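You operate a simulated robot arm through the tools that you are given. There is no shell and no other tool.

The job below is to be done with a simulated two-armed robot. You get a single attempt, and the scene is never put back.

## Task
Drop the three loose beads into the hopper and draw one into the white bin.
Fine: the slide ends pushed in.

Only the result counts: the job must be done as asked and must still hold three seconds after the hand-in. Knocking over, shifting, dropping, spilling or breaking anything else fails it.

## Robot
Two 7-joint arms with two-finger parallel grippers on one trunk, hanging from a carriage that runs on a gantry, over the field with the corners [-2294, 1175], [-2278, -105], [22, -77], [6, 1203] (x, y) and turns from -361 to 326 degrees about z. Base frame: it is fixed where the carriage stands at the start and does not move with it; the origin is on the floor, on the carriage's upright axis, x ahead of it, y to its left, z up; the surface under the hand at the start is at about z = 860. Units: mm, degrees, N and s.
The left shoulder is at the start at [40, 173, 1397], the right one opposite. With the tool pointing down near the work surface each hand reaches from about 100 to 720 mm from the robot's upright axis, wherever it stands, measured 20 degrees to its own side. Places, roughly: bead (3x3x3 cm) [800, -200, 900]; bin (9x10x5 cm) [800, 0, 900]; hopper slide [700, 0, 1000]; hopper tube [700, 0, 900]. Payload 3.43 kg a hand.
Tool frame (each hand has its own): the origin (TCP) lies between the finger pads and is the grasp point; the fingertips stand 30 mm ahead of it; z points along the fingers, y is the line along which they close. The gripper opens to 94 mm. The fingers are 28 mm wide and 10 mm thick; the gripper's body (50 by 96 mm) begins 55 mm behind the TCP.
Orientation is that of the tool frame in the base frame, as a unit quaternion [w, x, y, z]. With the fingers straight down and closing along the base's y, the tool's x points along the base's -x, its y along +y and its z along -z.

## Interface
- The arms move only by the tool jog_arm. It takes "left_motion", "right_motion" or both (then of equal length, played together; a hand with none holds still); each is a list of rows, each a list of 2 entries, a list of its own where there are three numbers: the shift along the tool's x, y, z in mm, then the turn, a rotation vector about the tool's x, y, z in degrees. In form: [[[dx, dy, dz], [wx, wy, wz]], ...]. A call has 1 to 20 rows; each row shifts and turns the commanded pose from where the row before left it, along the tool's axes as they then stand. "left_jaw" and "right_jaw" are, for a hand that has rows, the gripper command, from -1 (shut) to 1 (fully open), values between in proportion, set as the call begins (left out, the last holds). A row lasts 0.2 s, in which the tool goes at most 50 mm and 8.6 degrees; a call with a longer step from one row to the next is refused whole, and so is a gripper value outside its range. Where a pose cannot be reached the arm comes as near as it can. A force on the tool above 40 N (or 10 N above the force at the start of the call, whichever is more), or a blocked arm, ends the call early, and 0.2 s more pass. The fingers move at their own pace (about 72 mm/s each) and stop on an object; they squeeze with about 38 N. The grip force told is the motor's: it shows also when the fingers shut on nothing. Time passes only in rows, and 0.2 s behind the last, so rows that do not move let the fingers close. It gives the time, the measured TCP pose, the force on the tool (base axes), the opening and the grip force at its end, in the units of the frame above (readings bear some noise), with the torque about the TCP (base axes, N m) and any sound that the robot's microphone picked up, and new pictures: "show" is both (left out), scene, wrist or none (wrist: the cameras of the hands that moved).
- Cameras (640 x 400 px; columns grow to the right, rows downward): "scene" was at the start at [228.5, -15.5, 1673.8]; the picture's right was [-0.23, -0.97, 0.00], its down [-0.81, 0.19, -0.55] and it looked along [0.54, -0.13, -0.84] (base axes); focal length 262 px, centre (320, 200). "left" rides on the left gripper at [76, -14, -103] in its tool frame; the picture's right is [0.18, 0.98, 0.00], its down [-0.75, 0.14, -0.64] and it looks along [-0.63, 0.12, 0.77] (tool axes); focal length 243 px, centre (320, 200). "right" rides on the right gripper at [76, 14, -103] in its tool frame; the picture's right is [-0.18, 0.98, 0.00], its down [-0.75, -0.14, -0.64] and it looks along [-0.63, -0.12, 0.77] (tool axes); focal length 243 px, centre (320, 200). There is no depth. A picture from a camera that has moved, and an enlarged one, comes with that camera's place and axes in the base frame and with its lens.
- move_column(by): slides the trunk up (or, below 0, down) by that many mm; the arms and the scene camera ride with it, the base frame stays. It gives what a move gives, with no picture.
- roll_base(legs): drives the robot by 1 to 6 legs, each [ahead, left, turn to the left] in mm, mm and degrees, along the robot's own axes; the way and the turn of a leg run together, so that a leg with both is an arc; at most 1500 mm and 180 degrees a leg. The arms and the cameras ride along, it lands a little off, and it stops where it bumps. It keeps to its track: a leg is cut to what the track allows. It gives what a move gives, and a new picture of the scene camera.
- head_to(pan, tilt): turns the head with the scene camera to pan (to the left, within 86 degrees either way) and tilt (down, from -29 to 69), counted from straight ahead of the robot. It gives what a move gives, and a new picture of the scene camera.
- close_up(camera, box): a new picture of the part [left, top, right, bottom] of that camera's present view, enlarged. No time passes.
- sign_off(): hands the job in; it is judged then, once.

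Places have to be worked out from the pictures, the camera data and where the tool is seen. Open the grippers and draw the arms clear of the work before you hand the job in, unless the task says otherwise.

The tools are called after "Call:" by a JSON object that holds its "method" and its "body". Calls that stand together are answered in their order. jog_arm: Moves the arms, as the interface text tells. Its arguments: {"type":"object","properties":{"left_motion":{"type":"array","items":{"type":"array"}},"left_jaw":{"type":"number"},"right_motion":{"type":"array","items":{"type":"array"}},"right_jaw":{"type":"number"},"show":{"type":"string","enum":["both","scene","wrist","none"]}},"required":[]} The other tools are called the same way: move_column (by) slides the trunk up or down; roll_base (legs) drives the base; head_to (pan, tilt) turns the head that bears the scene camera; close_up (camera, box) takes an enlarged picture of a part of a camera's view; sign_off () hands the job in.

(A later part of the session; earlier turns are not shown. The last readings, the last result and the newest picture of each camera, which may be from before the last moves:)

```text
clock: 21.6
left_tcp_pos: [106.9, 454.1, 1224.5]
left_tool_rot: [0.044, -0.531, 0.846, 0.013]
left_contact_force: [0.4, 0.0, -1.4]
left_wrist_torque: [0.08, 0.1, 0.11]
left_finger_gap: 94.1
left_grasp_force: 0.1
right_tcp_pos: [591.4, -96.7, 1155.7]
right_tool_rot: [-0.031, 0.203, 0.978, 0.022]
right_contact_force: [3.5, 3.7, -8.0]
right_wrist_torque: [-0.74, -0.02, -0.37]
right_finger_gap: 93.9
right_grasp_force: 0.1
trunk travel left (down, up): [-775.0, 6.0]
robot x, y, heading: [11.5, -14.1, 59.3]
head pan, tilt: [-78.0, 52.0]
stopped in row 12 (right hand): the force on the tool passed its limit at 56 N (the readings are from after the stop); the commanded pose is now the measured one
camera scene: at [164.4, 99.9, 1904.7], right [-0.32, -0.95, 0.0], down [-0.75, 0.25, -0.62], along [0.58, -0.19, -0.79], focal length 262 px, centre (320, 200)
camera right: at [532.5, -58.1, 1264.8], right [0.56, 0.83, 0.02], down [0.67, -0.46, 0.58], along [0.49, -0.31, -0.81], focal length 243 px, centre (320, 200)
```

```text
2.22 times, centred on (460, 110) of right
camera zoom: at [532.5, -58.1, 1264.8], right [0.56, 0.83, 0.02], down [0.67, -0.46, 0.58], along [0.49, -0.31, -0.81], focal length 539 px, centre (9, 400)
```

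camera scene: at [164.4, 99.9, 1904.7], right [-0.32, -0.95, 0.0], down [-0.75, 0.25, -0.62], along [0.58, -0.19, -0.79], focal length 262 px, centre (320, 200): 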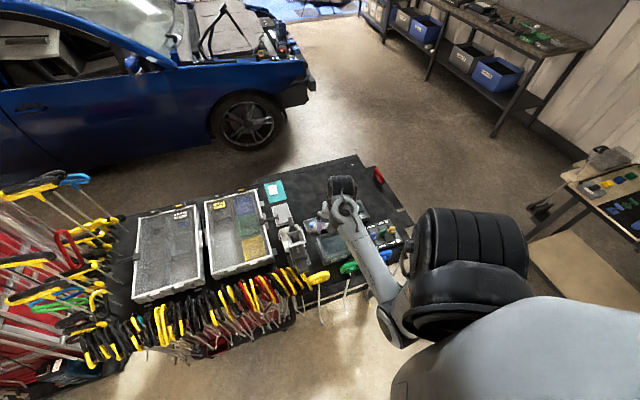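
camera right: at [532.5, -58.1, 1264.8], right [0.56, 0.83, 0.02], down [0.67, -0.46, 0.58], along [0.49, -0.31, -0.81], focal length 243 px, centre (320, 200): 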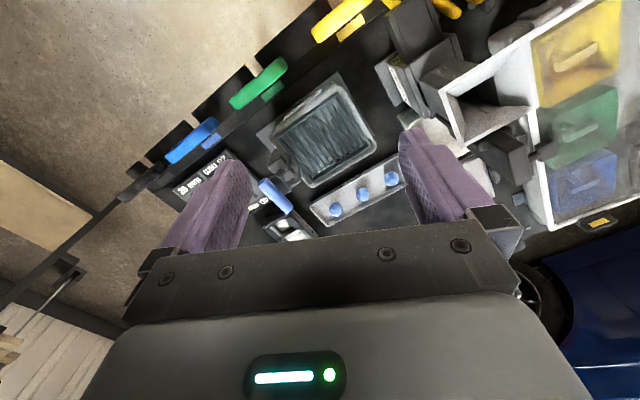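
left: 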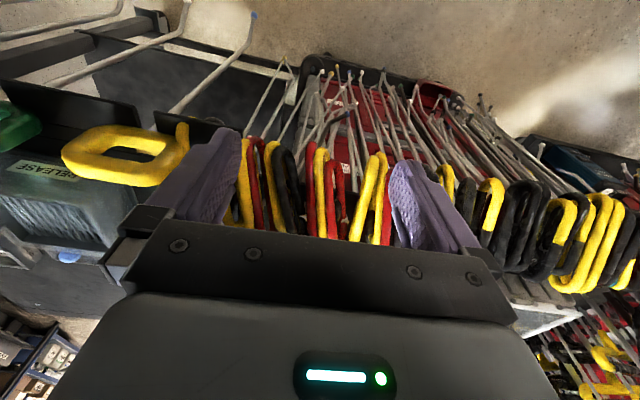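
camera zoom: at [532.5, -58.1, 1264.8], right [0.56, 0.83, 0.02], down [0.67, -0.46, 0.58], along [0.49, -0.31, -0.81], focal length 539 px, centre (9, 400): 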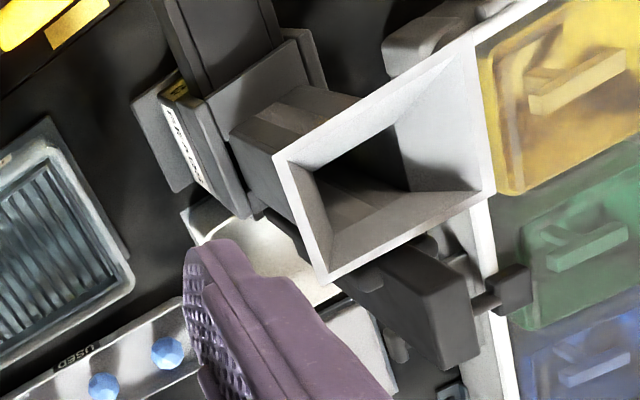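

The rear post seems tall and behind the tube, so I need a low side view. I'll back the robot away from the bench, then lower the trunk to look at the hopper nearly horizontally.

Call:
{"method": "roll_base", "body": {"legs": [[-304, 517, 0], [0, 0, -59.5]]}}

```text
clock: 27.6
left_tcp_pos: [-137.2, 136.7, 1225.9]
left_tool_rot: [0.045, -0.039, 0.998, -0.01]
left_contact_force: [0.1, -0.8, -1.8]
left_wrist_torque: [0.19, -0.13, 0.21]
left_finger_gap: 94.1
left_grasp_force: 0.1
right_tcp_pos: [-367.2, -557.6, 1156.3]
right_tool_rot: [-0.017, 0.662, 0.748, 0.036]
right_contact_force: [12.6, 2.0, -15.8]
right_wrist_torque: [-1.44, 1.48, -1.02]
right_finger_gap: 94.0
right_grasp_force: 0.0
trunk travel left (down, up): [-775.0, 6.0]
robot x, y, heading: [-590.7, -17.0, 0.1]
head pan, tilt: [-78.0, 52.0]
camera scene: at [-413.6, -90.3, 1904.7], right [-0.98, -0.21, 0.0], down [-0.16, 0.77, -0.62], along [0.13, -0.6, -0.79], focal length 262 px, centre (320, 200)
```

scene: 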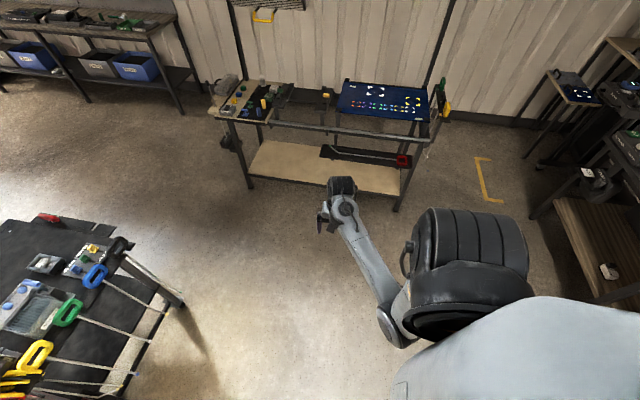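

Clear of the bench. Lower the trunk by 650 and look forward.

Call:
{"method": "move_column", "body": {"by": -650}}

Call:
{"method": "head_to", "body": {"pan": 0, "tilt": 18}}

```text
refused: -650 is not a number from -400 to 400
```

```text
clock: 29.1
left_tcp_pos: [-136.4, 137.0, 1225.6]
left_tool_rot: [0.046, -0.04, 0.998, -0.011]
left_contact_force: [0.7, -0.9, -1.3]
left_wrist_torque: [0.17, -0.1, 0.14]
left_finger_gap: 94.1
left_grasp_force: 0.1
right_tcp_pos: [-367.0, -559.5, 1156.9]
right_tool_rot: [-0.016, 0.662, 0.748, 0.035]
right_contact_force: [11.8, 0.1, -11.7]
right_wrist_torque: [-1.1, 1.32, -0.87]
right_finger_gap: 93.7
right_grasp_force: 0.1
trunk travel left (down, up): [-775.0, 6.0]
robot x, y, heading: [-593.6, -16.5, -0.0]
head pan, tilt: [0.0, 18.0]
camera scene: at [-335.8, -17.0, 1956.1], right [0.0, -1.0, 0.0], down [-0.31, 0.0, -0.95], along [0.95, 0.0, -0.31], focal length 262 px, centre (320, 200)
```

scene: 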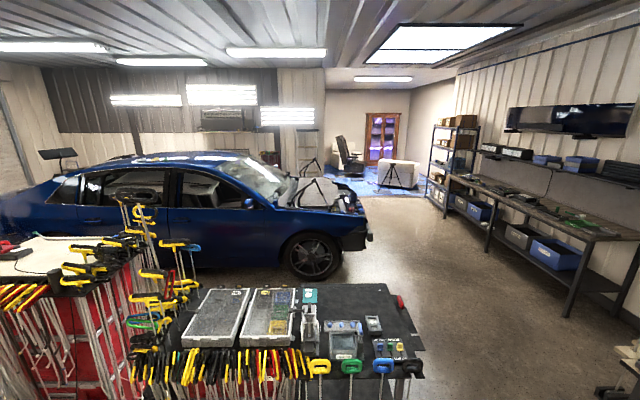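

The trunk limit is 400 per call, so I'll go down in two calls.

Call:
{"method": "move_column", "body": {"by": -400}}

Call:
{"method": "move_column", "body": {"by": -300}}

Call:
{"method": "head_to", "body": {"pan": 0, "tilt": 18}}

Call:
{"method": "close_up", "body": {"camera": "scene", "box": [270, 160, 430, 260]}}

```text
clock: 33.0
left_tcp_pos: [-136.6, 136.4, 824.9]
left_tool_rot: [0.046, -0.04, 0.998, -0.01]
left_contact_force: [0.0, -0.7, -0.9]
left_wrist_torque: [0.14, -0.1, 0.14]
left_finger_gap: 93.9
left_grasp_force: 0.0
right_tcp_pos: [-367.0, -559.4, 756.3]
right_tool_rot: [-0.017, 0.663, 0.748, 0.036]
right_contact_force: [12.1, 0.6, -13.8]
right_wrist_torque: [-1.27, 1.41, -0.95]
right_finger_gap: 94.0
right_grasp_force: 0.1
trunk travel left (down, up): [-375.0, 406.0]
robot x, y, heading: [-585.1, -16.5, -0.1]
head pan, tilt: [0.0, 18.0]
```

```text
clock: 36.0
left_tcp_pos: [-136.1, 136.1, 525.9]
left_tool_rot: [0.045, -0.04, 0.998, -0.011]
left_contact_force: [0.3, -1.0, -0.8]
left_wrist_torque: [0.16, -0.15, 0.13]
left_finger_gap: 94.4
left_grasp_force: 0.0
right_tcp_pos: [-366.4, -557.3, 455.8]
right_tool_rot: [-0.016, 0.662, 0.749, 0.035]
right_contact_force: [11.7, 2.3, -14.0]
right_wrist_torque: [-1.28, 1.46, -0.97]
right_finger_gap: 93.9
right_grasp_force: 0.0
trunk travel left (down, up): [-75.0, 706.0]
robot x, y, heading: [-588.3, -18.6, -0.1]
head pan, tilt: [0.0, 18.0]
```

```text
clock: 36.5
left_tcp_pos: [-135.1, 137.7, 525.3]
left_tool_rot: [0.045, -0.04, 0.998, -0.01]
left_contact_force: [0.0, -1.4, -1.6]
left_wrist_torque: [0.15, -0.05, 0.15]
left_finger_gap: 93.9
left_grasp_force: 0.1
right_tcp_pos: [-367.6, -558.2, 457.5]
right_tool_rot: [-0.017, 0.662, 0.748, 0.036]
right_contact_force: [11.2, 1.7, -14.3]
right_wrist_torque: [-1.31, 1.43, -0.9]
right_finger_gap: 93.9
right_grasp_force: 0.1
trunk travel left (down, up): [-75.0, 706.0]
robot x, y, heading: [-588.8, -16.4, -0.1]
head pan, tilt: [0.0, 18.0]
camera scene: at [-335.8, -16.9, 1256.2], right [0.0, -1.0, 0.0], down [-0.31, 0.0, -0.95], along [0.95, 0.0, -0.31], focal length 262 px, centre (320, 200)
```

scene: 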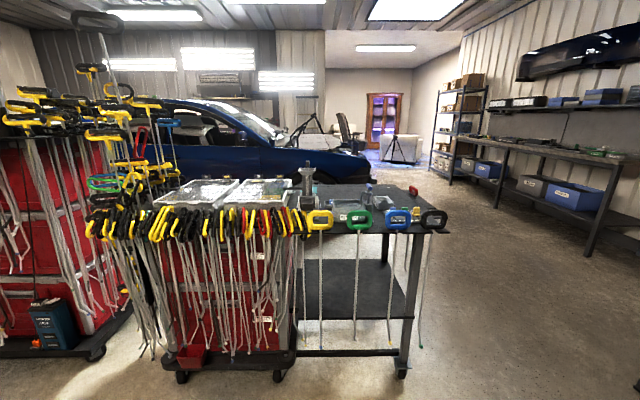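

```text
4.00 times, centred on (350, 210) of scene
camera zoom: at [-335.8, -16.9, 1256.2], right [0.0, -1.0, 0.0], down [-0.31, 0.0, -0.95], along [0.95, 0.0, -0.31], focal length 1049 px, centre (200, 160)
```

zoom: 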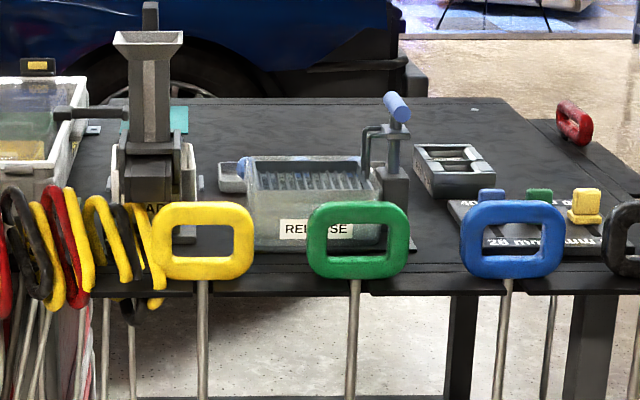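

Excellent low view. Zooming in on the hopper.

Call:
{"method": "close_up", "body": {"camera": "scene", "box": [285, 155, 325, 240]}}

Call:
{"method": "close_up", "body": {"camera": "scene", "box": [320, 175, 380, 235]}}

```text
4.71 times, centred on (305, 198) of scene
camera zoom: at [-335.8, -16.9, 1256.2], right [0.0, -1.0, 0.0], down [-0.31, 0.0, -0.95], along [0.95, 0.0, -0.31], focal length 1234 px, centre (391, 212)
```

zoom: 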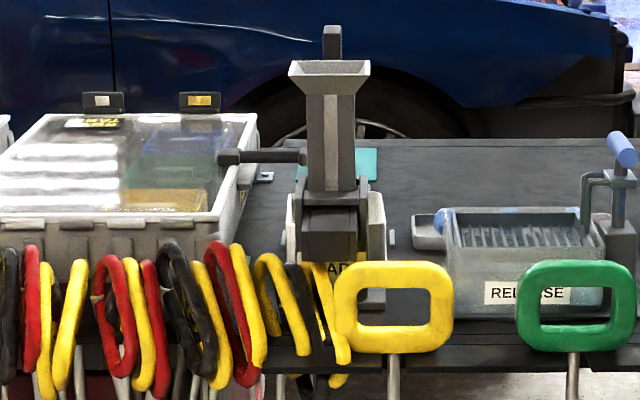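

```text
6.67 times, centred on (350, 205) of scene
camera zoom: at [-335.8, -16.9, 1256.2], right [0.0, -1.0, 0.0], down [-0.31, 0.0, -0.95], along [0.95, 0.0, -0.31], focal length 1748 px, centre (120, 167)
```

zoom: 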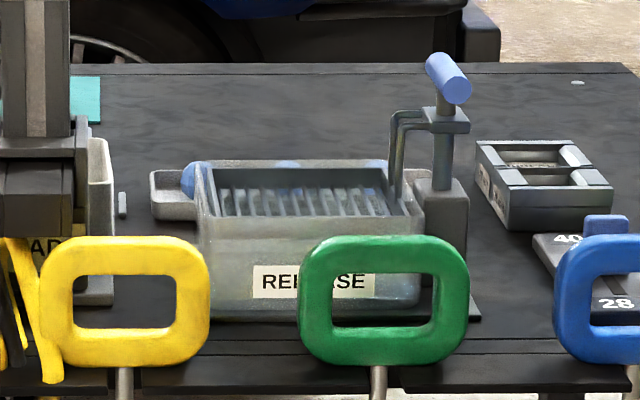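

Now I'll drive to the left and turn right to view the hopper from its left-front at low height.

Call:
{"method": "roll_base", "body": {"legs": [[250, 700, 0], [0, 0, -36]]}}

Call:
{"method": "head_to", "body": {"pan": 0, "tilt": 15}}

```text
clock: 42.3
left_tcp_pos: [124.6, 523.3, 525.0]
left_tool_rot: [0.04, 0.282, 0.958, -0.024]
left_contact_force: [-1.3, -1.2, -1.0]
left_wrist_torque: [0.13, -0.19, 0.17]
left_finger_gap: 94.0
left_grasp_force: 0.0
right_tcp_pos: [-480.7, 110.8, 455.3]
right_tool_rot: [-0.004, 0.868, 0.496, 0.039]
right_contact_force: [9.0, -5.4, -14.2]
right_wrist_torque: [-0.27, 1.77, -0.85]
right_finger_gap: 94.1
right_grasp_force: 0.0
trunk travel left (down, up): [-75.0, 706.0]
robot x, y, heading: [-329.4, 675.1, -37.5]
head pan, tilt: [0.0, 18.0]
camera scene: at [-127.8, 521.3, 1256.2], right [-0.61, -0.79, 0.0], down [-0.25, 0.19, -0.95], along [0.76, -0.58, -0.31], focal length 262 px, centre (320, 200)
```

scene: 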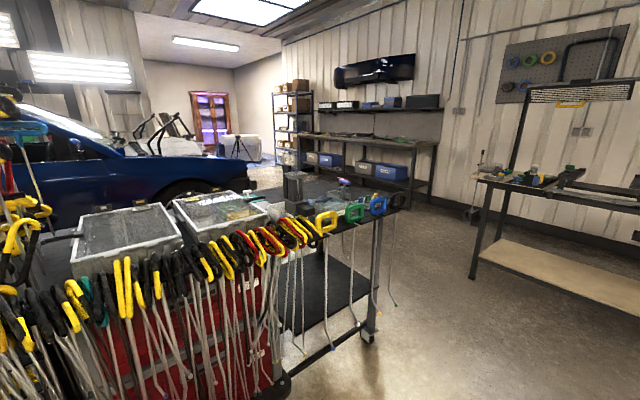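

```text
clock: 42.9
left_tcp_pos: [124.5, 520.9, 525.5]
left_tool_rot: [0.039, 0.282, 0.958, -0.024]
left_contact_force: [0.4, -1.5, -0.1]
left_wrist_torque: [0.12, -0.11, 0.12]
left_finger_gap: 94.1
left_grasp_force: 0.0
right_tcp_pos: [-480.6, 109.9, 456.4]
right_tool_rot: [-0.004, 0.867, 0.496, 0.038]
right_contact_force: [5.8, -4.7, -7.7]
right_wrist_torque: [0.14, 1.07, -0.57]
right_finger_gap: 94.2
right_grasp_force: 0.2
trunk travel left (down, up): [-75.0, 706.0]
robot x, y, heading: [-328.1, 676.2, -37.4]
head pan, tilt: [0.0, 15.0]
camera scene: at [-127.9, 521.2, 1261.0], right [-0.61, -0.79, 0.0], down [-0.21, 0.16, -0.97], along [0.77, -0.59, -0.26], focal length 262 px, centre (320, 200)
```

scene: 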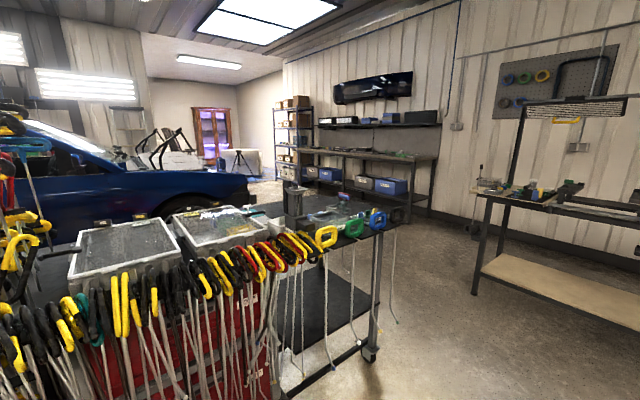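

Call:
{"method": "close_up", "body": {"camera": "scene", "box": [260, 160, 340, 260]}}

```text
4.00 times, centred on (300, 210) of scene
camera zoom: at [-127.9, 521.2, 1261.0], right [-0.61, -0.79, 0.0], down [-0.21, 0.16, -0.97], along [0.77, -0.59, -0.26], focal length 1049 px, centre (400, 160)
```

zoom: 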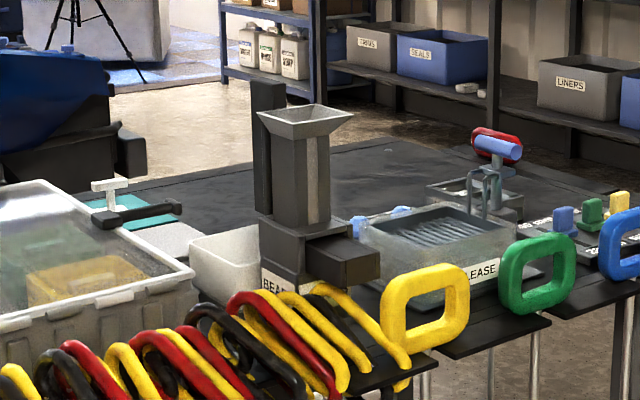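

Call:
{"method": "close_up", "body": {"camera": "scene", "box": [280, 175, 320, 240]}}

Call:
{"method": "close_up", "body": {"camera": "scene", "box": [285, 200, 315, 240]}}

```text
6.15 times, centred on (300, 208) of scene
camera zoom: at [-127.9, 521.2, 1261.0], right [-0.61, -0.79, 0.0], down [-0.21, 0.16, -0.97], along [0.77, -0.59, -0.26], focal length 1613 px, centre (443, 154)
```

zoom: 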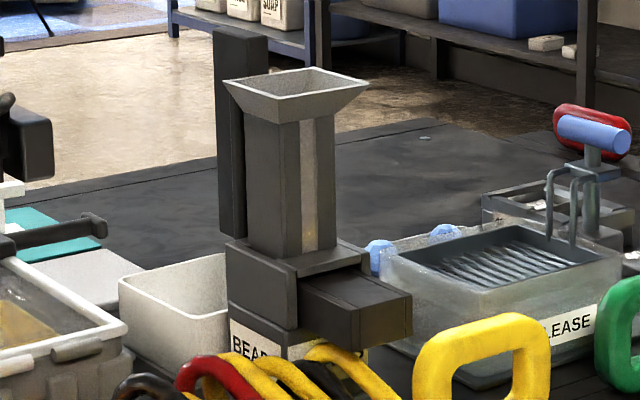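

```text
10.00 times, centred on (300, 220) of scene
camera zoom: at [-127.9, 521.2, 1261.0], right [-0.61, -0.79, 0.0], down [-0.21, 0.16, -0.97], along [0.77, -0.59, -0.26], focal length 2622 px, centre (520, 0)
```

zoom: 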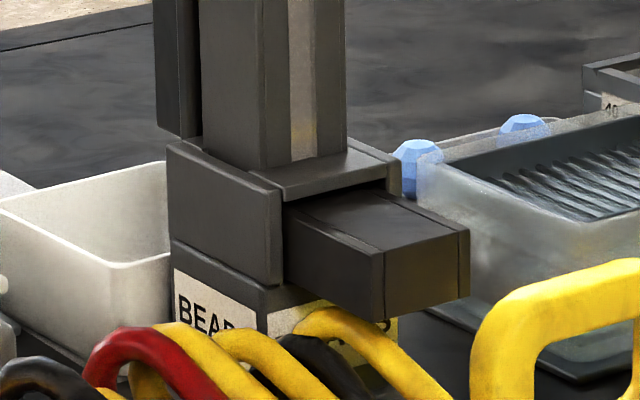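

Now the mechanism is clear: the slide is a bar through the block under the tube (front end at x≈561, z≈925–950), and a vertical post handle stands on its rear part (x≈700–729, y≈32, top z≈1077); the bin lies behind (x≈705–805). So drawing means pulling the post toward +x. I'll raise the trunk again before going back.

Call:
{"method": "move_column", "body": {"by": 400}}

Call:
{"method": "move_column", "body": {"by": 300}}

Call:
{"method": "roll_base", "body": {"legs": [[0, 0, 82.4], [-527, -527, 0], [235, -235, 0]]}}

```text
clock: 46.8
left_tcp_pos: [124.7, 521.2, 925.4]
left_tool_rot: [0.039, 0.282, 0.958, -0.024]
left_contact_force: [-0.8, -1.6, -1.5]
left_wrist_torque: [0.03, -0.17, 0.13]
left_finger_gap: 94.1
left_grasp_force: 0.0
right_tcp_pos: [-480.0, 110.1, 856.7]
right_tool_rot: [-0.004, 0.867, 0.497, 0.039]
right_contact_force: [8.9, -4.7, -11.7]
right_wrist_torque: [-0.19, 1.68, -0.8]
right_finger_gap: 93.9
right_grasp_force: 0.0
trunk travel left (down, up): [-475.0, 306.0]
robot x, y, heading: [-328.0, 677.9, -37.5]
head pan, tilt: [0.0, 15.0]
```

```text
clock: 49.8
left_tcp_pos: [123.4, 523.4, 1225.3]
left_tool_rot: [0.04, 0.283, 0.958, -0.025]
left_contact_force: [-0.4, -0.7, -1.2]
left_wrist_torque: [0.08, -0.09, 0.05]
left_finger_gap: 94.0
left_grasp_force: 0.0
right_tcp_pos: [-481.6, 109.3, 1154.7]
right_tool_rot: [-0.003, 0.868, 0.495, 0.039]
right_contact_force: [9.1, -4.9, -12.8]
right_wrist_torque: [-0.18, 1.62, -0.78]
right_finger_gap: 94.1
right_grasp_force: 0.1
trunk travel left (down, up): [-775.0, 6.0]
robot x, y, heading: [-328.3, 671.1, -37.5]
head pan, tilt: [0.0, 15.0]
```

```text
clock: 59.2
left_tcp_pos: [224.9, 354.6, 1225.1]
left_tool_rot: [0.045, -0.416, 0.908, 0.008]
left_contact_force: [0.9, 0.5, -1.6]
left_wrist_torque: [0.19, -0.01, 0.06]
left_finger_gap: 94.0
left_grasp_force: 0.1
right_tcp_pos: [551.2, -301.6, 1156.7]
right_tool_rot: [-0.028, 0.328, 0.944, 0.027]
right_contact_force: [5.1, 7.5, -11.8]
right_wrist_torque: [-1.67, 0.06, -0.8]
right_finger_gap: 94.1
right_grasp_force: 0.0
trunk travel left (down, up): [-775.0, 6.0]
robot x, y, heading: [11.7, -75.6, 44.6]
head pan, tilt: [0.0, 15.0]
camera scene: at [192.0, 104.9, 1961.1], right [0.7, -0.71, 0.0], down [-0.18, -0.18, -0.97], along [0.69, 0.68, -0.26], focal length 262 px, centre (320, 200)
```

scene: 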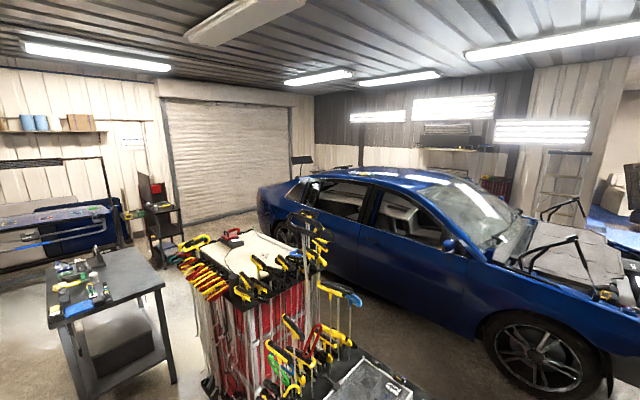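

In place: heading 44.6°, right hand at (551, -302, 1157). Pan the head to the workspace.

Call:
{"method": "head_to", "body": {"pan": -55, "tilt": 52}}

```text
clock: 60.4
left_tcp_pos: [225.9, 354.7, 1224.6]
left_tool_rot: [0.045, -0.416, 0.908, 0.007]
left_contact_force: [0.9, -0.3, -0.5]
left_wrist_torque: [0.13, 0.06, 0.12]
left_finger_gap: 94.1
left_grasp_force: 0.0
right_tcp_pos: [549.8, -300.9, 1156.7]
right_tool_rot: [-0.028, 0.327, 0.944, 0.026]
right_contact_force: [5.5, 6.0, -8.5]
right_wrist_torque: [-1.24, 0.17, -0.61]
right_finger_gap: 94.3
right_grasp_force: 0.0
trunk travel left (down, up): [-775.0, 6.0]
robot x, y, heading: [15.7, -70.9, 44.9]
head pan, tilt: [-55.0, 52.0]
camera scene: at [199.6, 25.8, 1904.7], right [-0.18, -0.98, 0.0], down [-0.78, 0.14, -0.62], along [0.61, -0.11, -0.79], focal length 262 px, centre (320, 200)
```

scene: 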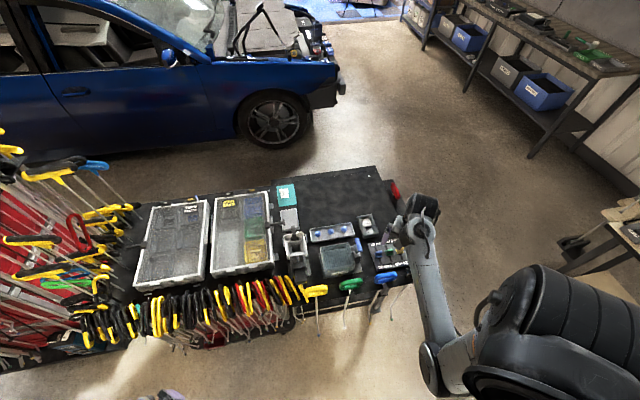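

Lower the trunk a bit, then extend the right hand over the tray region at z≈1100.

Call:
{"method": "jog_arm", "body": {"right_motion": [[[-4, 9, 2.4], [0, 0, 0]], [[-7, 15, 4], [0, 0, 0]], [[-9, 19, 5], [0, 0, 0]], [[-9, 19, 5], [0, 0, 0]], [[-9, 19, 5], [0, 0, 0]], [[-9, 19, 5], [0, 0, 0]], [[-9, 19, 5], [0, 0, 0]], [[-9, 19, 5], [0, 0, 0]], [[-9, 19, 5], [0, 0, 0]], [[-9, 19, 5], [0, 0, 0]], [[-9, 19, 5], [0, 0, 0]], [[-7, 15, 4], [0, 0, 0]], [[-4, 9, 2.4], [0, 0, 0]]]}}

```text
clock: 63.2
left_tcp_pos: [226.6, 354.2, 1225.3]
left_tool_rot: [0.045, -0.417, 0.908, 0.008]
left_contact_force: [1.2, -1.3, -1.4]
left_wrist_torque: [0.14, 0.06, 0.13]
left_finger_gap: 93.8
left_grasp_force: 0.0
right_tcp_pos: [763.5, -191.4, 1098.9]
right_tool_rot: [-0.029, 0.328, 0.944, 0.026]
right_contact_force: [0.4, 0.9, -0.9]
right_wrist_torque: [-0.02, -0.02, 0.03]
right_finger_gap: 93.9
right_grasp_force: 0.0
trunk travel left (down, up): [-775.0, 6.0]
robot x, y, heading: [12.1, -72.6, 44.7]
head pan, tilt: [-55.0, 52.0]
camera scene: at [199.6, 25.7, 1904.7], right [-0.18, -0.98, 0.0], down [-0.78, 0.14, -0.62], along [0.61, -0.11, -0.79], focal length 262 px, centre (320, 200)
camera right: at [717.4, -138.5, 1207.2], right [0.75, 0.66, 0.02], down [0.53, -0.62, 0.58], along [0.39, -0.43, -0.81], focal length 243 px, centre (320, 200)
```

scene: 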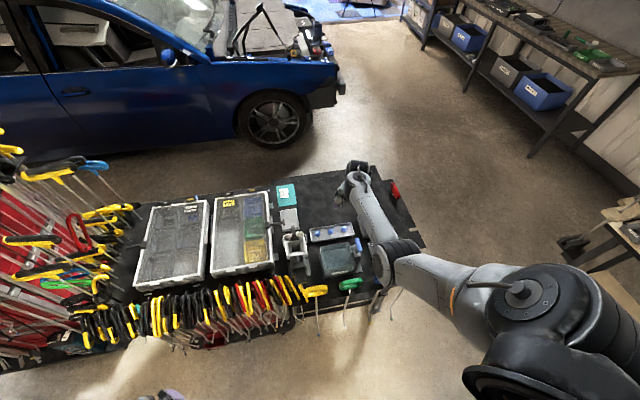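
right: 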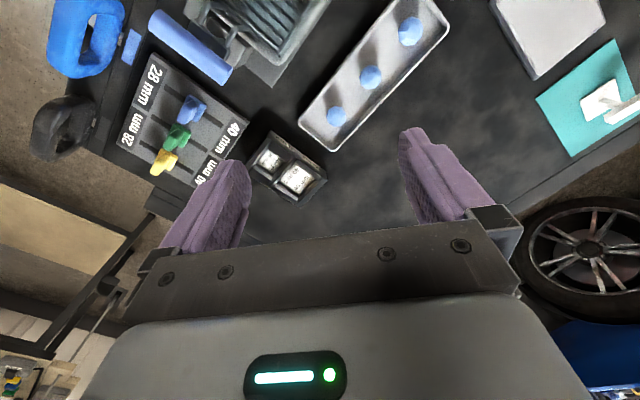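

No force at this extended posture. Now try to yaw the tool left by 38° to align with the tray axes.

Call:
{"method": "jog_arm", "body": {"right_motion": [[[0, 0, 0], [0, 0, -2]], [[0, 0, 0], [0, 0, -4]], [[0, 0, 0], [0, 0, -5]], [[0, 0, 0], [0, 0, -5]], [[0, 0, 0], [0, 0, -5]], [[0, 0, 0], [0, 0, -5]], [[0, 0, 0], [0, 0, -5]], [[0, 0, 0], [0, 0, -5]], [[0, 0, 0], [0, 0, -2]], [[0, 0, 0], [0, 0, 0]]]}}

```text
clock: 65.4
left_tcp_pos: [224.7, 355.7, 1224.4]
left_tool_rot: [0.046, -0.416, 0.908, 0.007]
left_contact_force: [0.1, 0.2, -0.6]
left_wrist_torque: [0.14, 0.02, 0.09]
left_finger_gap: 94.1
left_grasp_force: 0.1
right_tcp_pos: [765.5, -190.7, 1099.1]
right_tool_rot: [-0.019, 0.003, 0.999, 0.035]
right_contact_force: [-0.3, -1.1, -0.4]
right_wrist_torque: [0.02, 0.0, 0.0]
right_finger_gap: 94.0
right_grasp_force: 0.0
trunk travel left (down, up): [-775.0, 6.0]
robot x, y, heading: [11.6, -71.7, 44.8]
head pan, tilt: [-55.0, 52.0]
camera scene: at [199.5, 25.7, 1904.7], right [-0.18, -0.98, 0.0], down [-0.78, 0.14, -0.62], along [0.61, -0.11, -0.79], focal length 262 px, centre (320, 200)
camera right: at [692.4, -181.0, 1205.0], right [0.19, 0.98, 0.06], down [0.78, -0.19, 0.6], along [0.6, -0.07, -0.8], focal length 243 px, centre (320, 200)
```

scene: 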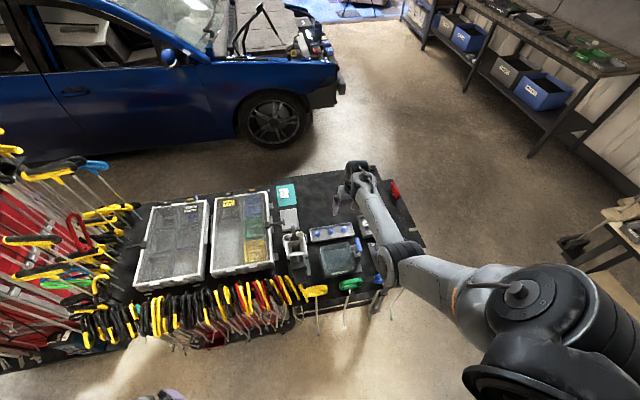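
right: 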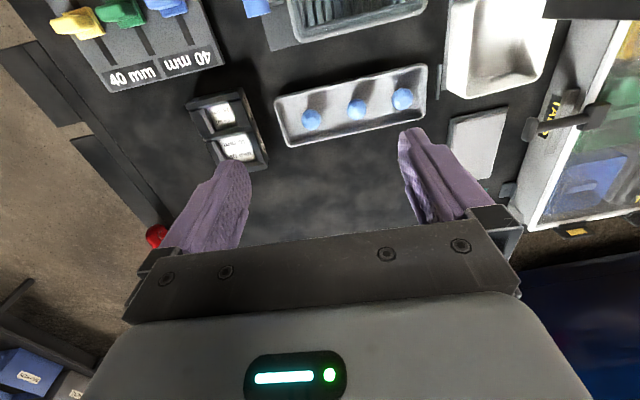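

Yaw is about 0 with no load. Beads compute to about (799,-71), (800,-131), (800,-193) at z≈880. I'll zoom on the tray to measure the walls.

Call:
{"method": "close_up", "body": {"camera": "right", "box": [260, 50, 440, 160]}}

```text
3.56 times, centred on (350, 105) of right
camera zoom: at [692.4, -181.0, 1205.0], right [0.19, 0.98, 0.06], down [0.78, -0.19, 0.6], along [0.6, -0.07, -0.8], focal length 863 px, centre (213, 538)
```

zoom: 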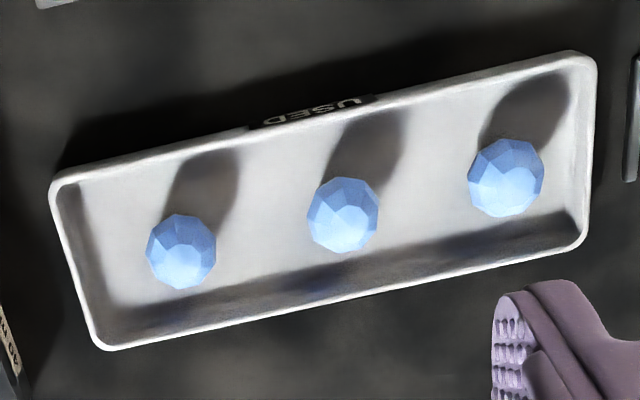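

Bead diameter ≈28 mm, tray rim about at bead mid-height. I'll level the tool (≈4.5° tilt) and go above the middle bead at (800, -132), setting the narrow jaw opening (~42 mm).

Call:
{"method": "jog_arm", "body": {"right_motion": [[[0, 0, 0], [2, -1.1, 0]], [[0, 0, 0], [2, -1.1, 0]], [[-2, 4, -3], [0, 0, 0]], [[-5, 9, -8], [0, 0, 0]], [[-7, 11.3, -10], [0, 0, 0]], [[-7, 11.3, -10], [0, 0, 0]], [[-6, 11, -10], [0, 0, 0]], [[-5, 8, -7], [0, 0, 0]], [[-2.2, 3.6, -3], [0, 0, 0]], [[0, 0, 0], [0, 0, 0]]], "right_jaw": -0.1}}

```text
clock: 67.6
left_tcp_pos: [224.9, 353.8, 1225.3]
left_tool_rot: [0.046, -0.416, 0.908, 0.007]
left_contact_force: [0.7, 0.1, -1.0]
left_wrist_torque: [0.16, 0.03, 0.11]
left_finger_gap: 94.0
left_grasp_force: 0.2
right_tcp_pos: [798.4, -130.6, 1148.6]
right_tool_rot: [0.001, 0.003, 1.0, -0.001]
right_contact_force: [0.1, 0.5, -0.3]
right_wrist_torque: [-0.02, -0.01, 0.0]
right_finger_gap: 42.5
right_grasp_force: 0.1
trunk travel left (down, up): [-775.0, 6.0]
robot x, y, heading: [12.7, -76.3, 44.6]
head pan, tilt: [-55.0, 52.0]
camera scene: at [199.5, 25.7, 1904.6], right [-0.18, -0.98, 0.0], down [-0.78, 0.14, -0.62], along [0.61, -0.11, -0.79], focal length 262 px, centre (320, 200)
camera right: at [721.8, -115.3, 1251.5], right [0.19, 0.98, 0.0], down [0.75, -0.14, 0.64], along [0.63, -0.12, -0.77], focal length 243 px, centre (320, 200)
```

scene: 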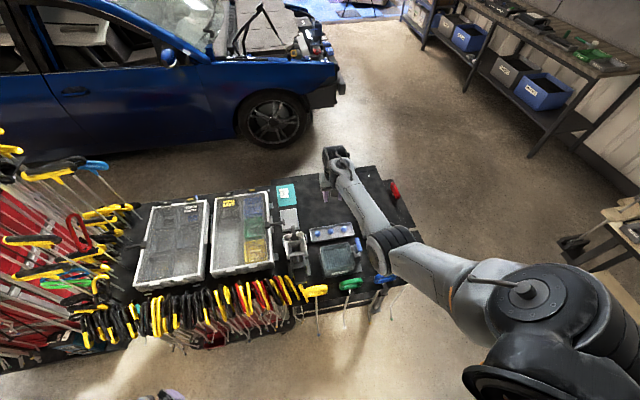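
right: 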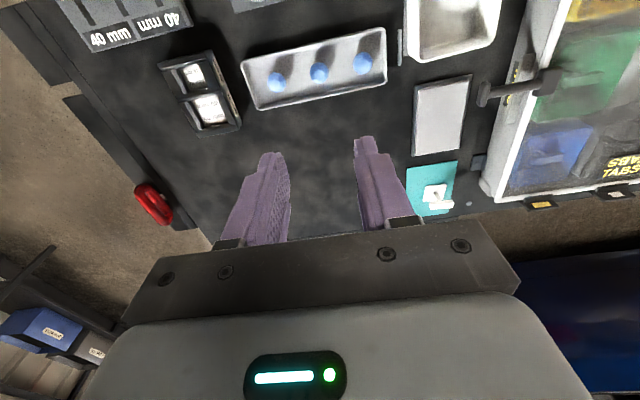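

Tool is vertical now. Zoom to re-measure the beads in this view.

Call:
{"method": "close_up", "body": {"camera": "right", "box": [230, 20, 400, 120]}}

```text
3.76 times, centred on (315, 70) of right
camera zoom: at [721.8, -115.3, 1251.5], right [0.19, 0.98, 0.0], down [0.75, -0.14, 0.64], along [0.63, -0.12, -0.77], focal length 913 px, centre (339, 689)
```

zoom: 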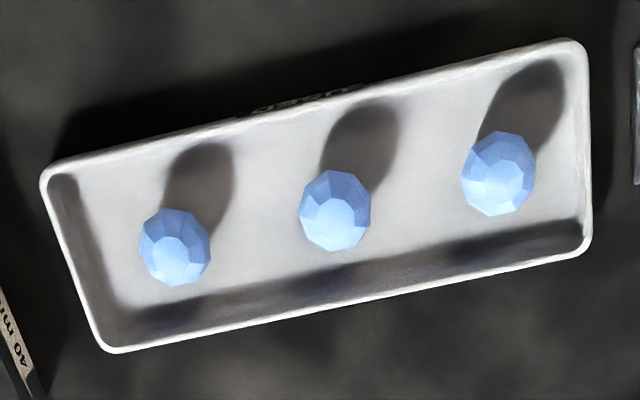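

Beads confirmed at (800,-72), (800.5,-132.4), (801,-194). Lower the trunk by 200 to bring the fingertips ~25 mm above the middle bead.

Call:
{"method": "move_column", "body": {"by": -200}}

Call:
{"method": "jog_arm", "body": {"right_motion": [[[0, 0, 0], [0, 0, 0]], [[0, 0, 0], [0, 0, 0]]]}}

```text
clock: 69.8
left_tcp_pos: [225.6, 354.8, 1024.6]
left_tool_rot: [0.046, -0.416, 0.908, 0.007]
left_contact_force: [0.4, -1.1, -0.7]
left_wrist_torque: [0.15, 0.04, 0.16]
left_finger_gap: 93.9
left_grasp_force: 0.0
right_tcp_pos: [797.9, -131.7, 949.0]
right_tool_rot: [0.0, 0.002, 1.0, 0.0]
right_contact_force: [0.6, -0.7, 0.4]
right_wrist_torque: [0.01, -0.03, -0.04]
right_finger_gap: 42.5
right_grasp_force: 0.0
trunk travel left (down, up): [-575.0, 206.0]
robot x, y, heading: [11.3, -71.6, 44.8]
head pan, tilt: [-55.0, 52.0]
```

```text
clock: 70.4
left_tcp_pos: [225.4, 355.4, 1025.2]
left_tool_rot: [0.046, -0.417, 0.908, 0.007]
left_contact_force: [0.6, -0.8, -0.7]
left_wrist_torque: [0.14, 0.03, 0.1]
left_finger_gap: 94.1
left_grasp_force: 0.1
right_tcp_pos: [798.4, -132.7, 948.5]
right_tool_rot: [0.001, 0.002, 1.0, -0.001]
right_contact_force: [0.3, -0.1, -0.1]
right_wrist_torque: [0.02, 0.04, -0.05]
right_finger_gap: 42.4
right_grasp_force: 0.0
trunk travel left (down, up): [-575.0, 206.0]
robot x, y, heading: [10.3, -75.3, 44.5]
head pan, tilt: [-55.0, 52.0]
camera scene: at [199.5, 25.7, 1704.7], right [-0.18, -0.98, 0.0], down [-0.78, 0.14, -0.62], along [0.61, -0.11, -0.79], focal length 262 px, centre (320, 200)
camera right: at [721.8, -115.4, 1051.5], right [0.19, 0.98, 0.0], down [0.75, -0.14, 0.64], along [0.63, -0.12, -0.77], focal length 243 px, centre (320, 200)
```

scene: 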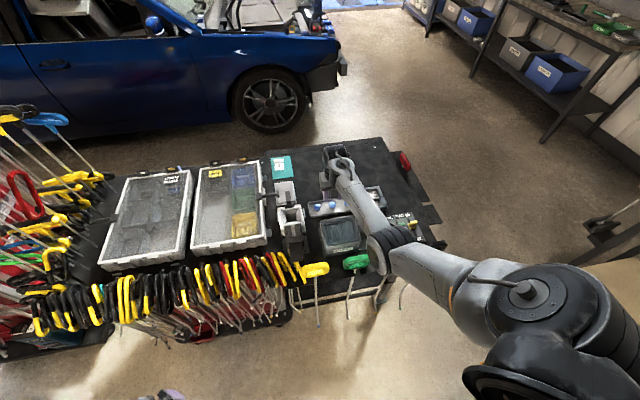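
right: 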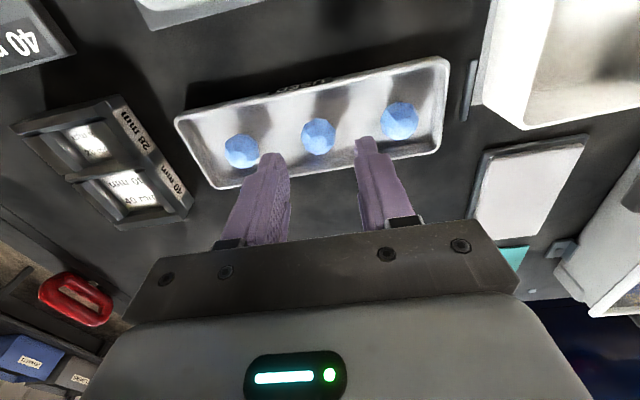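

Fingers straddle the middle bead in view. Zoom to refine the lateral and forward offset before the final descent.

Call:
{"method": "close_up", "body": {"camera": "right", "box": [220, 50, 460, 200]}}

```text
2.67 times, centred on (340, 125) of right
camera zoom: at [721.8, -115.4, 1051.5], right [0.19, 0.98, 0.0], down [0.75, -0.14, 0.64], along [0.63, -0.12, -0.77], focal length 647 px, centre (267, 400)
```

zoom: 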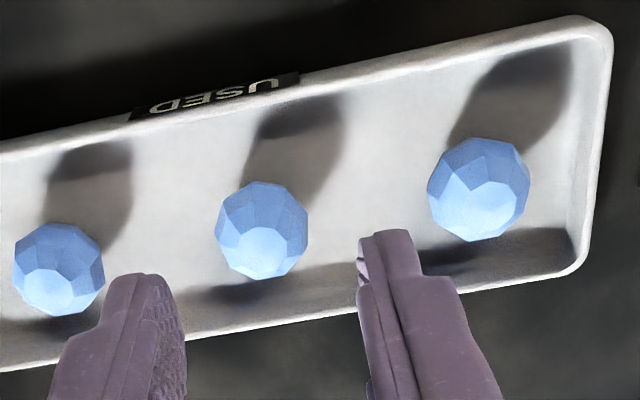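

The middle bead is 3 mm further in x and 2.3 mm to -y of the tool axis. I'll correct and descend so the fingertips reach z≈873.

Call:
{"method": "jog_arm", "body": {"right_motion": [[[-1.5, -1.2, 4], [0, 0, 0]], [[-1.5, -1.1, 8], [0, 0, 0]], [[0, 0, 9], [0, 0, 0]], [[0, 0, 9], [0, 0, 0]], [[0, 0, 8], [0, 0, 0]], [[0, 0, 5], [0, 0, 0]], [[0, 0, 2.5], [0, 0, 0]], [[0, 0, 0], [0, 0, 0]]], "show": "wrist"}}

```text
clock: 72.2
left_tcp_pos: [224.3, 353.6, 1025.5]
left_tool_rot: [0.045, -0.417, 0.908, 0.006]
left_contact_force: [2.0, -0.7, -0.8]
left_wrist_torque: [0.15, 0.06, 0.11]
left_finger_gap: 93.9
left_grasp_force: 0.1
right_tcp_pos: [800.3, -133.6, 902.1]
right_tool_rot: [0.001, 0.002, 1.0, 0.0]
right_contact_force: [-0.1, -0.9, -0.4]
right_wrist_torque: [0.01, -0.02, -0.01]
right_finger_gap: 42.4
right_grasp_force: 0.1
trunk travel left (down, up): [-575.0, 206.0]
robot x, y, heading: [13.6, -73.0, 44.9]
head pan, tilt: [-55.0, 52.0]
camera right: at [724.6, -117.9, 1005.1], right [0.19, 0.98, 0.0], down [0.75, -0.14, 0.64], along [0.63, -0.12, -0.77], focal length 243 px, centre (320, 200)
```

right: 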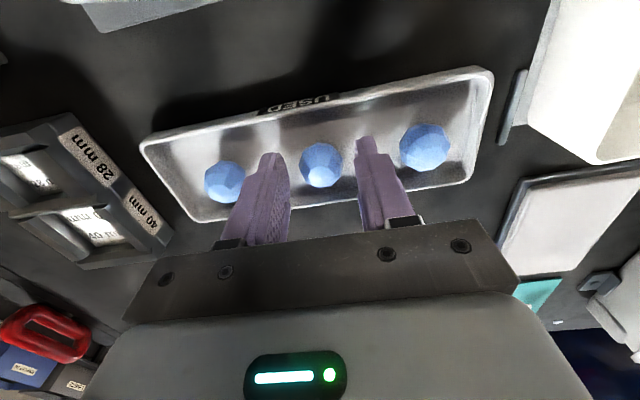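

The bead sits between the finger pads with no contact force. Closing the gripper.

Call:
{"method": "jog_arm", "body": {"right_motion": [[[0, 0, 0], [0, 0, 0]], [[0, 0, 0], [0, 0, 0]], [[0, 0, 0], [0, 0, 0]], [[0, 0, 0], [0, 0, 0]]], "right_jaw": -1, "show": "wrist"}}

```text
clock: 73.2
left_tcp_pos: [224.8, 354.7, 1024.9]
left_tool_rot: [0.046, -0.417, 0.908, 0.008]
left_contact_force: [0.8, -0.3, -1.2]
left_wrist_torque: [0.15, 0.01, 0.08]
left_finger_gap: 93.8
left_grasp_force: 0.1
right_tcp_pos: [801.6, -133.3, 903.0]
right_tool_rot: [0.001, 0.003, 1.0, -0.001]
right_contact_force: [0.5, 0.5, -0.5]
right_wrist_torque: [-0.03, 0.0, 0.04]
right_finger_gap: 20.7
right_grasp_force: 38.1
trunk travel left (down, up): [-575.0, 206.0]
robot x, y, heading: [12.7, -75.1, 44.8]
head pan, tilt: [-55.0, 52.0]
camera right: at [724.6, -117.9, 1005.2], right [0.19, 0.98, 0.0], down [0.75, -0.14, 0.64], along [0.63, -0.12, -0.77], focal length 243 px, centre (320, 200)
```

right: 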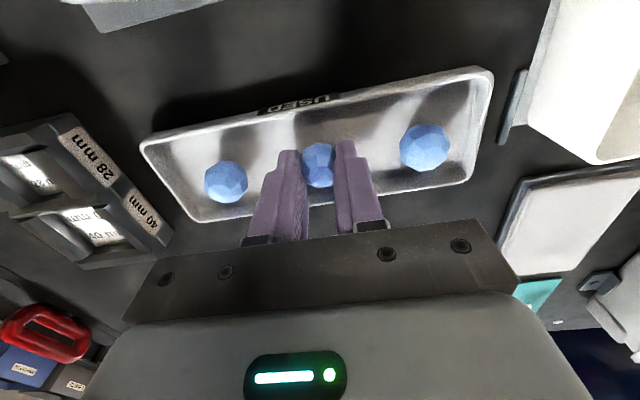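

The gap of 20.7 mm is smaller than the bead; zoom to check how it is held.

Call:
{"method": "close_up", "body": {"camera": "right", "box": [260, 110, 380, 230]}}

```text
3.33 times, centred on (320, 170) of right
camera zoom: at [724.6, -117.9, 1005.2], right [0.19, 0.98, 0.0], down [0.75, -0.14, 0.64], along [0.63, -0.12, -0.77], focal length 809 px, centre (320, 300)
```

zoom: 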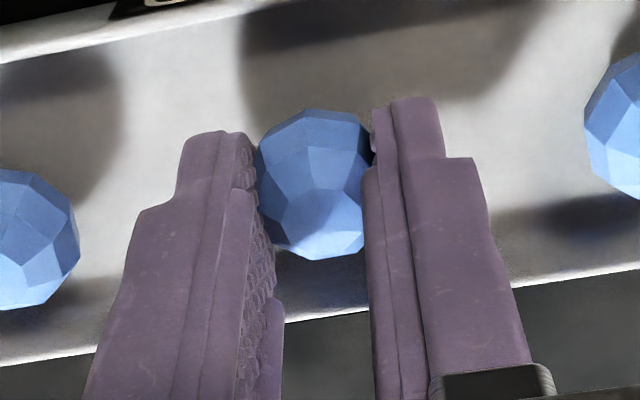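

The bead is firmly between the pads (38 N). Lift slowly by arm a little and re-check.

Call:
{"method": "jog_arm", "body": {"right_motion": [[[0, 0, -3], [0, 0, 0]], [[0, 0, -7], [0, 0, 0]], [[0, 0, -10], [0, 0, 0]], [[0, 0, -10], [0, 0, 0]], [[0, 0, -10], [0, 0, 0]], [[0, 0, -6], [0, 0, 0]], [[0, 0, 0], [0, 0, 0]]], "show": "wrist"}}

```text
clock: 74.8
left_tcp_pos: [224.1, 353.5, 1025.6]
left_tool_rot: [0.046, -0.417, 0.908, 0.007]
left_contact_force: [1.4, -0.4, -1.4]
left_wrist_torque: [0.17, 0.02, 0.09]
left_finger_gap: 94.0
left_grasp_force: 0.1
right_tcp_pos: [801.0, -132.6, 949.5]
right_tool_rot: [0.001, 0.002, 1.0, 0.0]
right_contact_force: [0.2, -1.2, -0.9]
right_wrist_torque: [-0.02, 0.02, 0.01]
right_finger_gap: 20.8
right_grasp_force: 38.4
trunk travel left (down, up): [-575.0, 206.0]
robot x, y, heading: [13.9, -73.7, 44.7]
head pan, tilt: [-55.0, 52.0]
camera right: at [724.5, -117.4, 1052.3], right [0.19, 0.98, 0.0], down [0.75, -0.14, 0.64], along [0.63, -0.12, -0.77], focal length 243 px, centre (320, 200)
```

right: 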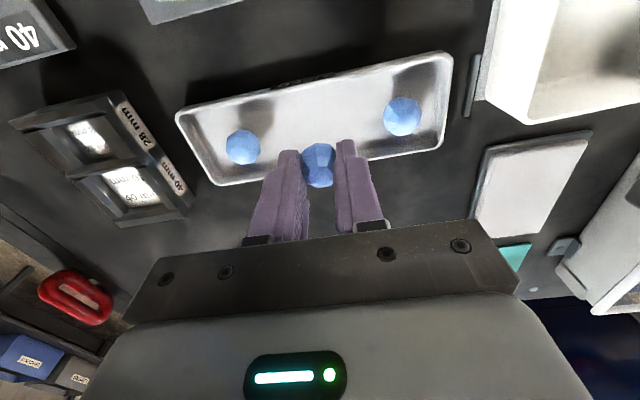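

Bead is held. Raise the trunk 190 so the fingertips clear the funnel and post.

Call:
{"method": "move_column", "body": {"by": 190}}

Call:
{"method": "jog_arm", "body": {"right_motion": [[[5, 6, 0], [0, 0, 0]], [[9, 10, 0], [0, 0, 0]], [[12, 13, 0], [0, 0, 0]], [[12, 13, 0], [0, 0, 0]], [[12, 13, 0], [0, 0, 0]], [[12, 13, 0], [0, 0, 0]], [[12, 13, 0], [0, 0, 0]], [[12, 13, 0], [0, 0, 0]], [[12, 13, 0], [0, 0, 0]], [[12, 13, 0], [0, 0, 0]], [[12, 13, 0], [0, 0, 0]], [[9, 10, 0], [0, 0, 0]], [[5, 6, 0], [0, 0, 0]]]}}

```text
clock: 76.8
left_tcp_pos: [224.4, 353.8, 1215.4]
left_tool_rot: [0.046, -0.416, 0.908, 0.008]
left_contact_force: [0.8, -0.6, -1.5]
left_wrist_torque: [0.13, 0.02, 0.08]
left_finger_gap: 94.1
left_grasp_force: 0.1
right_tcp_pos: [801.1, -134.6, 1139.1]
right_tool_rot: [0.001, 0.002, 1.0, -0.001]
right_contact_force: [-0.2, -0.1, -0.4]
right_wrist_torque: [0.0, 0.0, 0.02]
right_finger_gap: 21.0
right_grasp_force: 38.0
trunk travel left (down, up): [-765.0, 16.0]
robot x, y, heading: [12.2, -72.1, 44.8]
head pan, tilt: [-55.0, 52.0]
```

```text
clock: 79.7
left_tcp_pos: [224.2, 353.7, 1214.2]
left_tool_rot: [0.045, -0.417, 0.908, 0.007]
left_contact_force: [0.2, -0.3, -1.4]
left_wrist_torque: [0.16, 0.01, 0.12]
left_finger_gap: 93.9
left_grasp_force: 0.0
right_tcp_pos: [665.3, 15.2, 1138.9]
right_tool_rot: [0.001, 0.002, 1.0, -0.001]
right_contact_force: [0.0, -0.1, -0.6]
right_wrist_torque: [0.01, 0.01, 0.01]
right_finger_gap: 20.8
right_grasp_force: 37.7
trunk travel left (down, up): [-765.0, 16.0]
robot x, y, heading: [16.9, -71.9, 44.8]
head pan, tilt: [-55.0, 52.0]
camera scene: at [199.5, 25.8, 1894.6], right [-0.18, -0.98, 0.0], down [-0.78, 0.14, -0.62], along [0.61, -0.11, -0.79], focal length 262 px, centre (320, 200)
camera right: at [588.8, 31.8, 1241.5], right [0.19, 0.98, 0.0], down [0.75, -0.14, 0.64], along [0.63, -0.12, -0.77], focal length 243 px, centre (320, 200)
```

scene: 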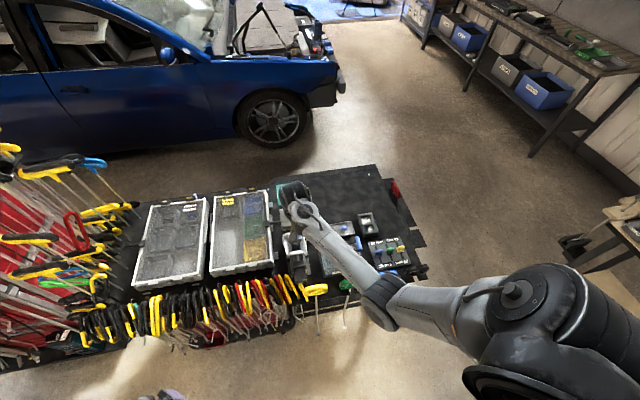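
right: 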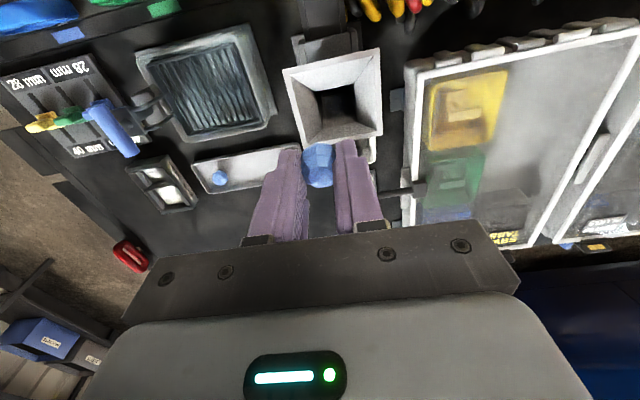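

The bead is held near the funnel. Zoom on the funnel in the wrist view to locate its opening.

Call:
{"method": "close_up", "body": {"camera": "right", "box": [250, 30, 410, 200]}}

```text
2.35 times, centred on (330, 115) of right
camera zoom: at [588.8, 31.8, 1241.5], right [0.19, 0.98, 0.0], down [0.75, -0.14, 0.64], along [0.63, -0.12, -0.77], focal length 571 px, centre (296, 400)
```

zoom: 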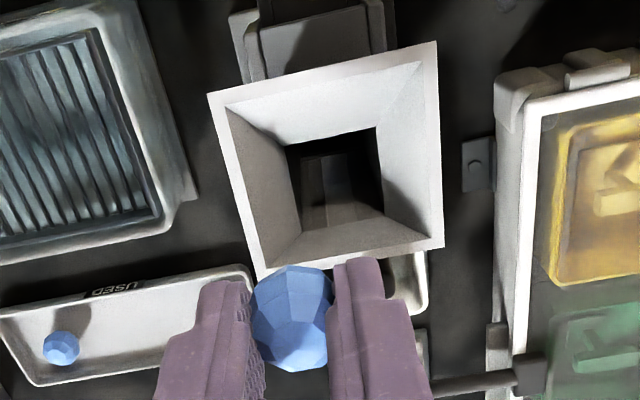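

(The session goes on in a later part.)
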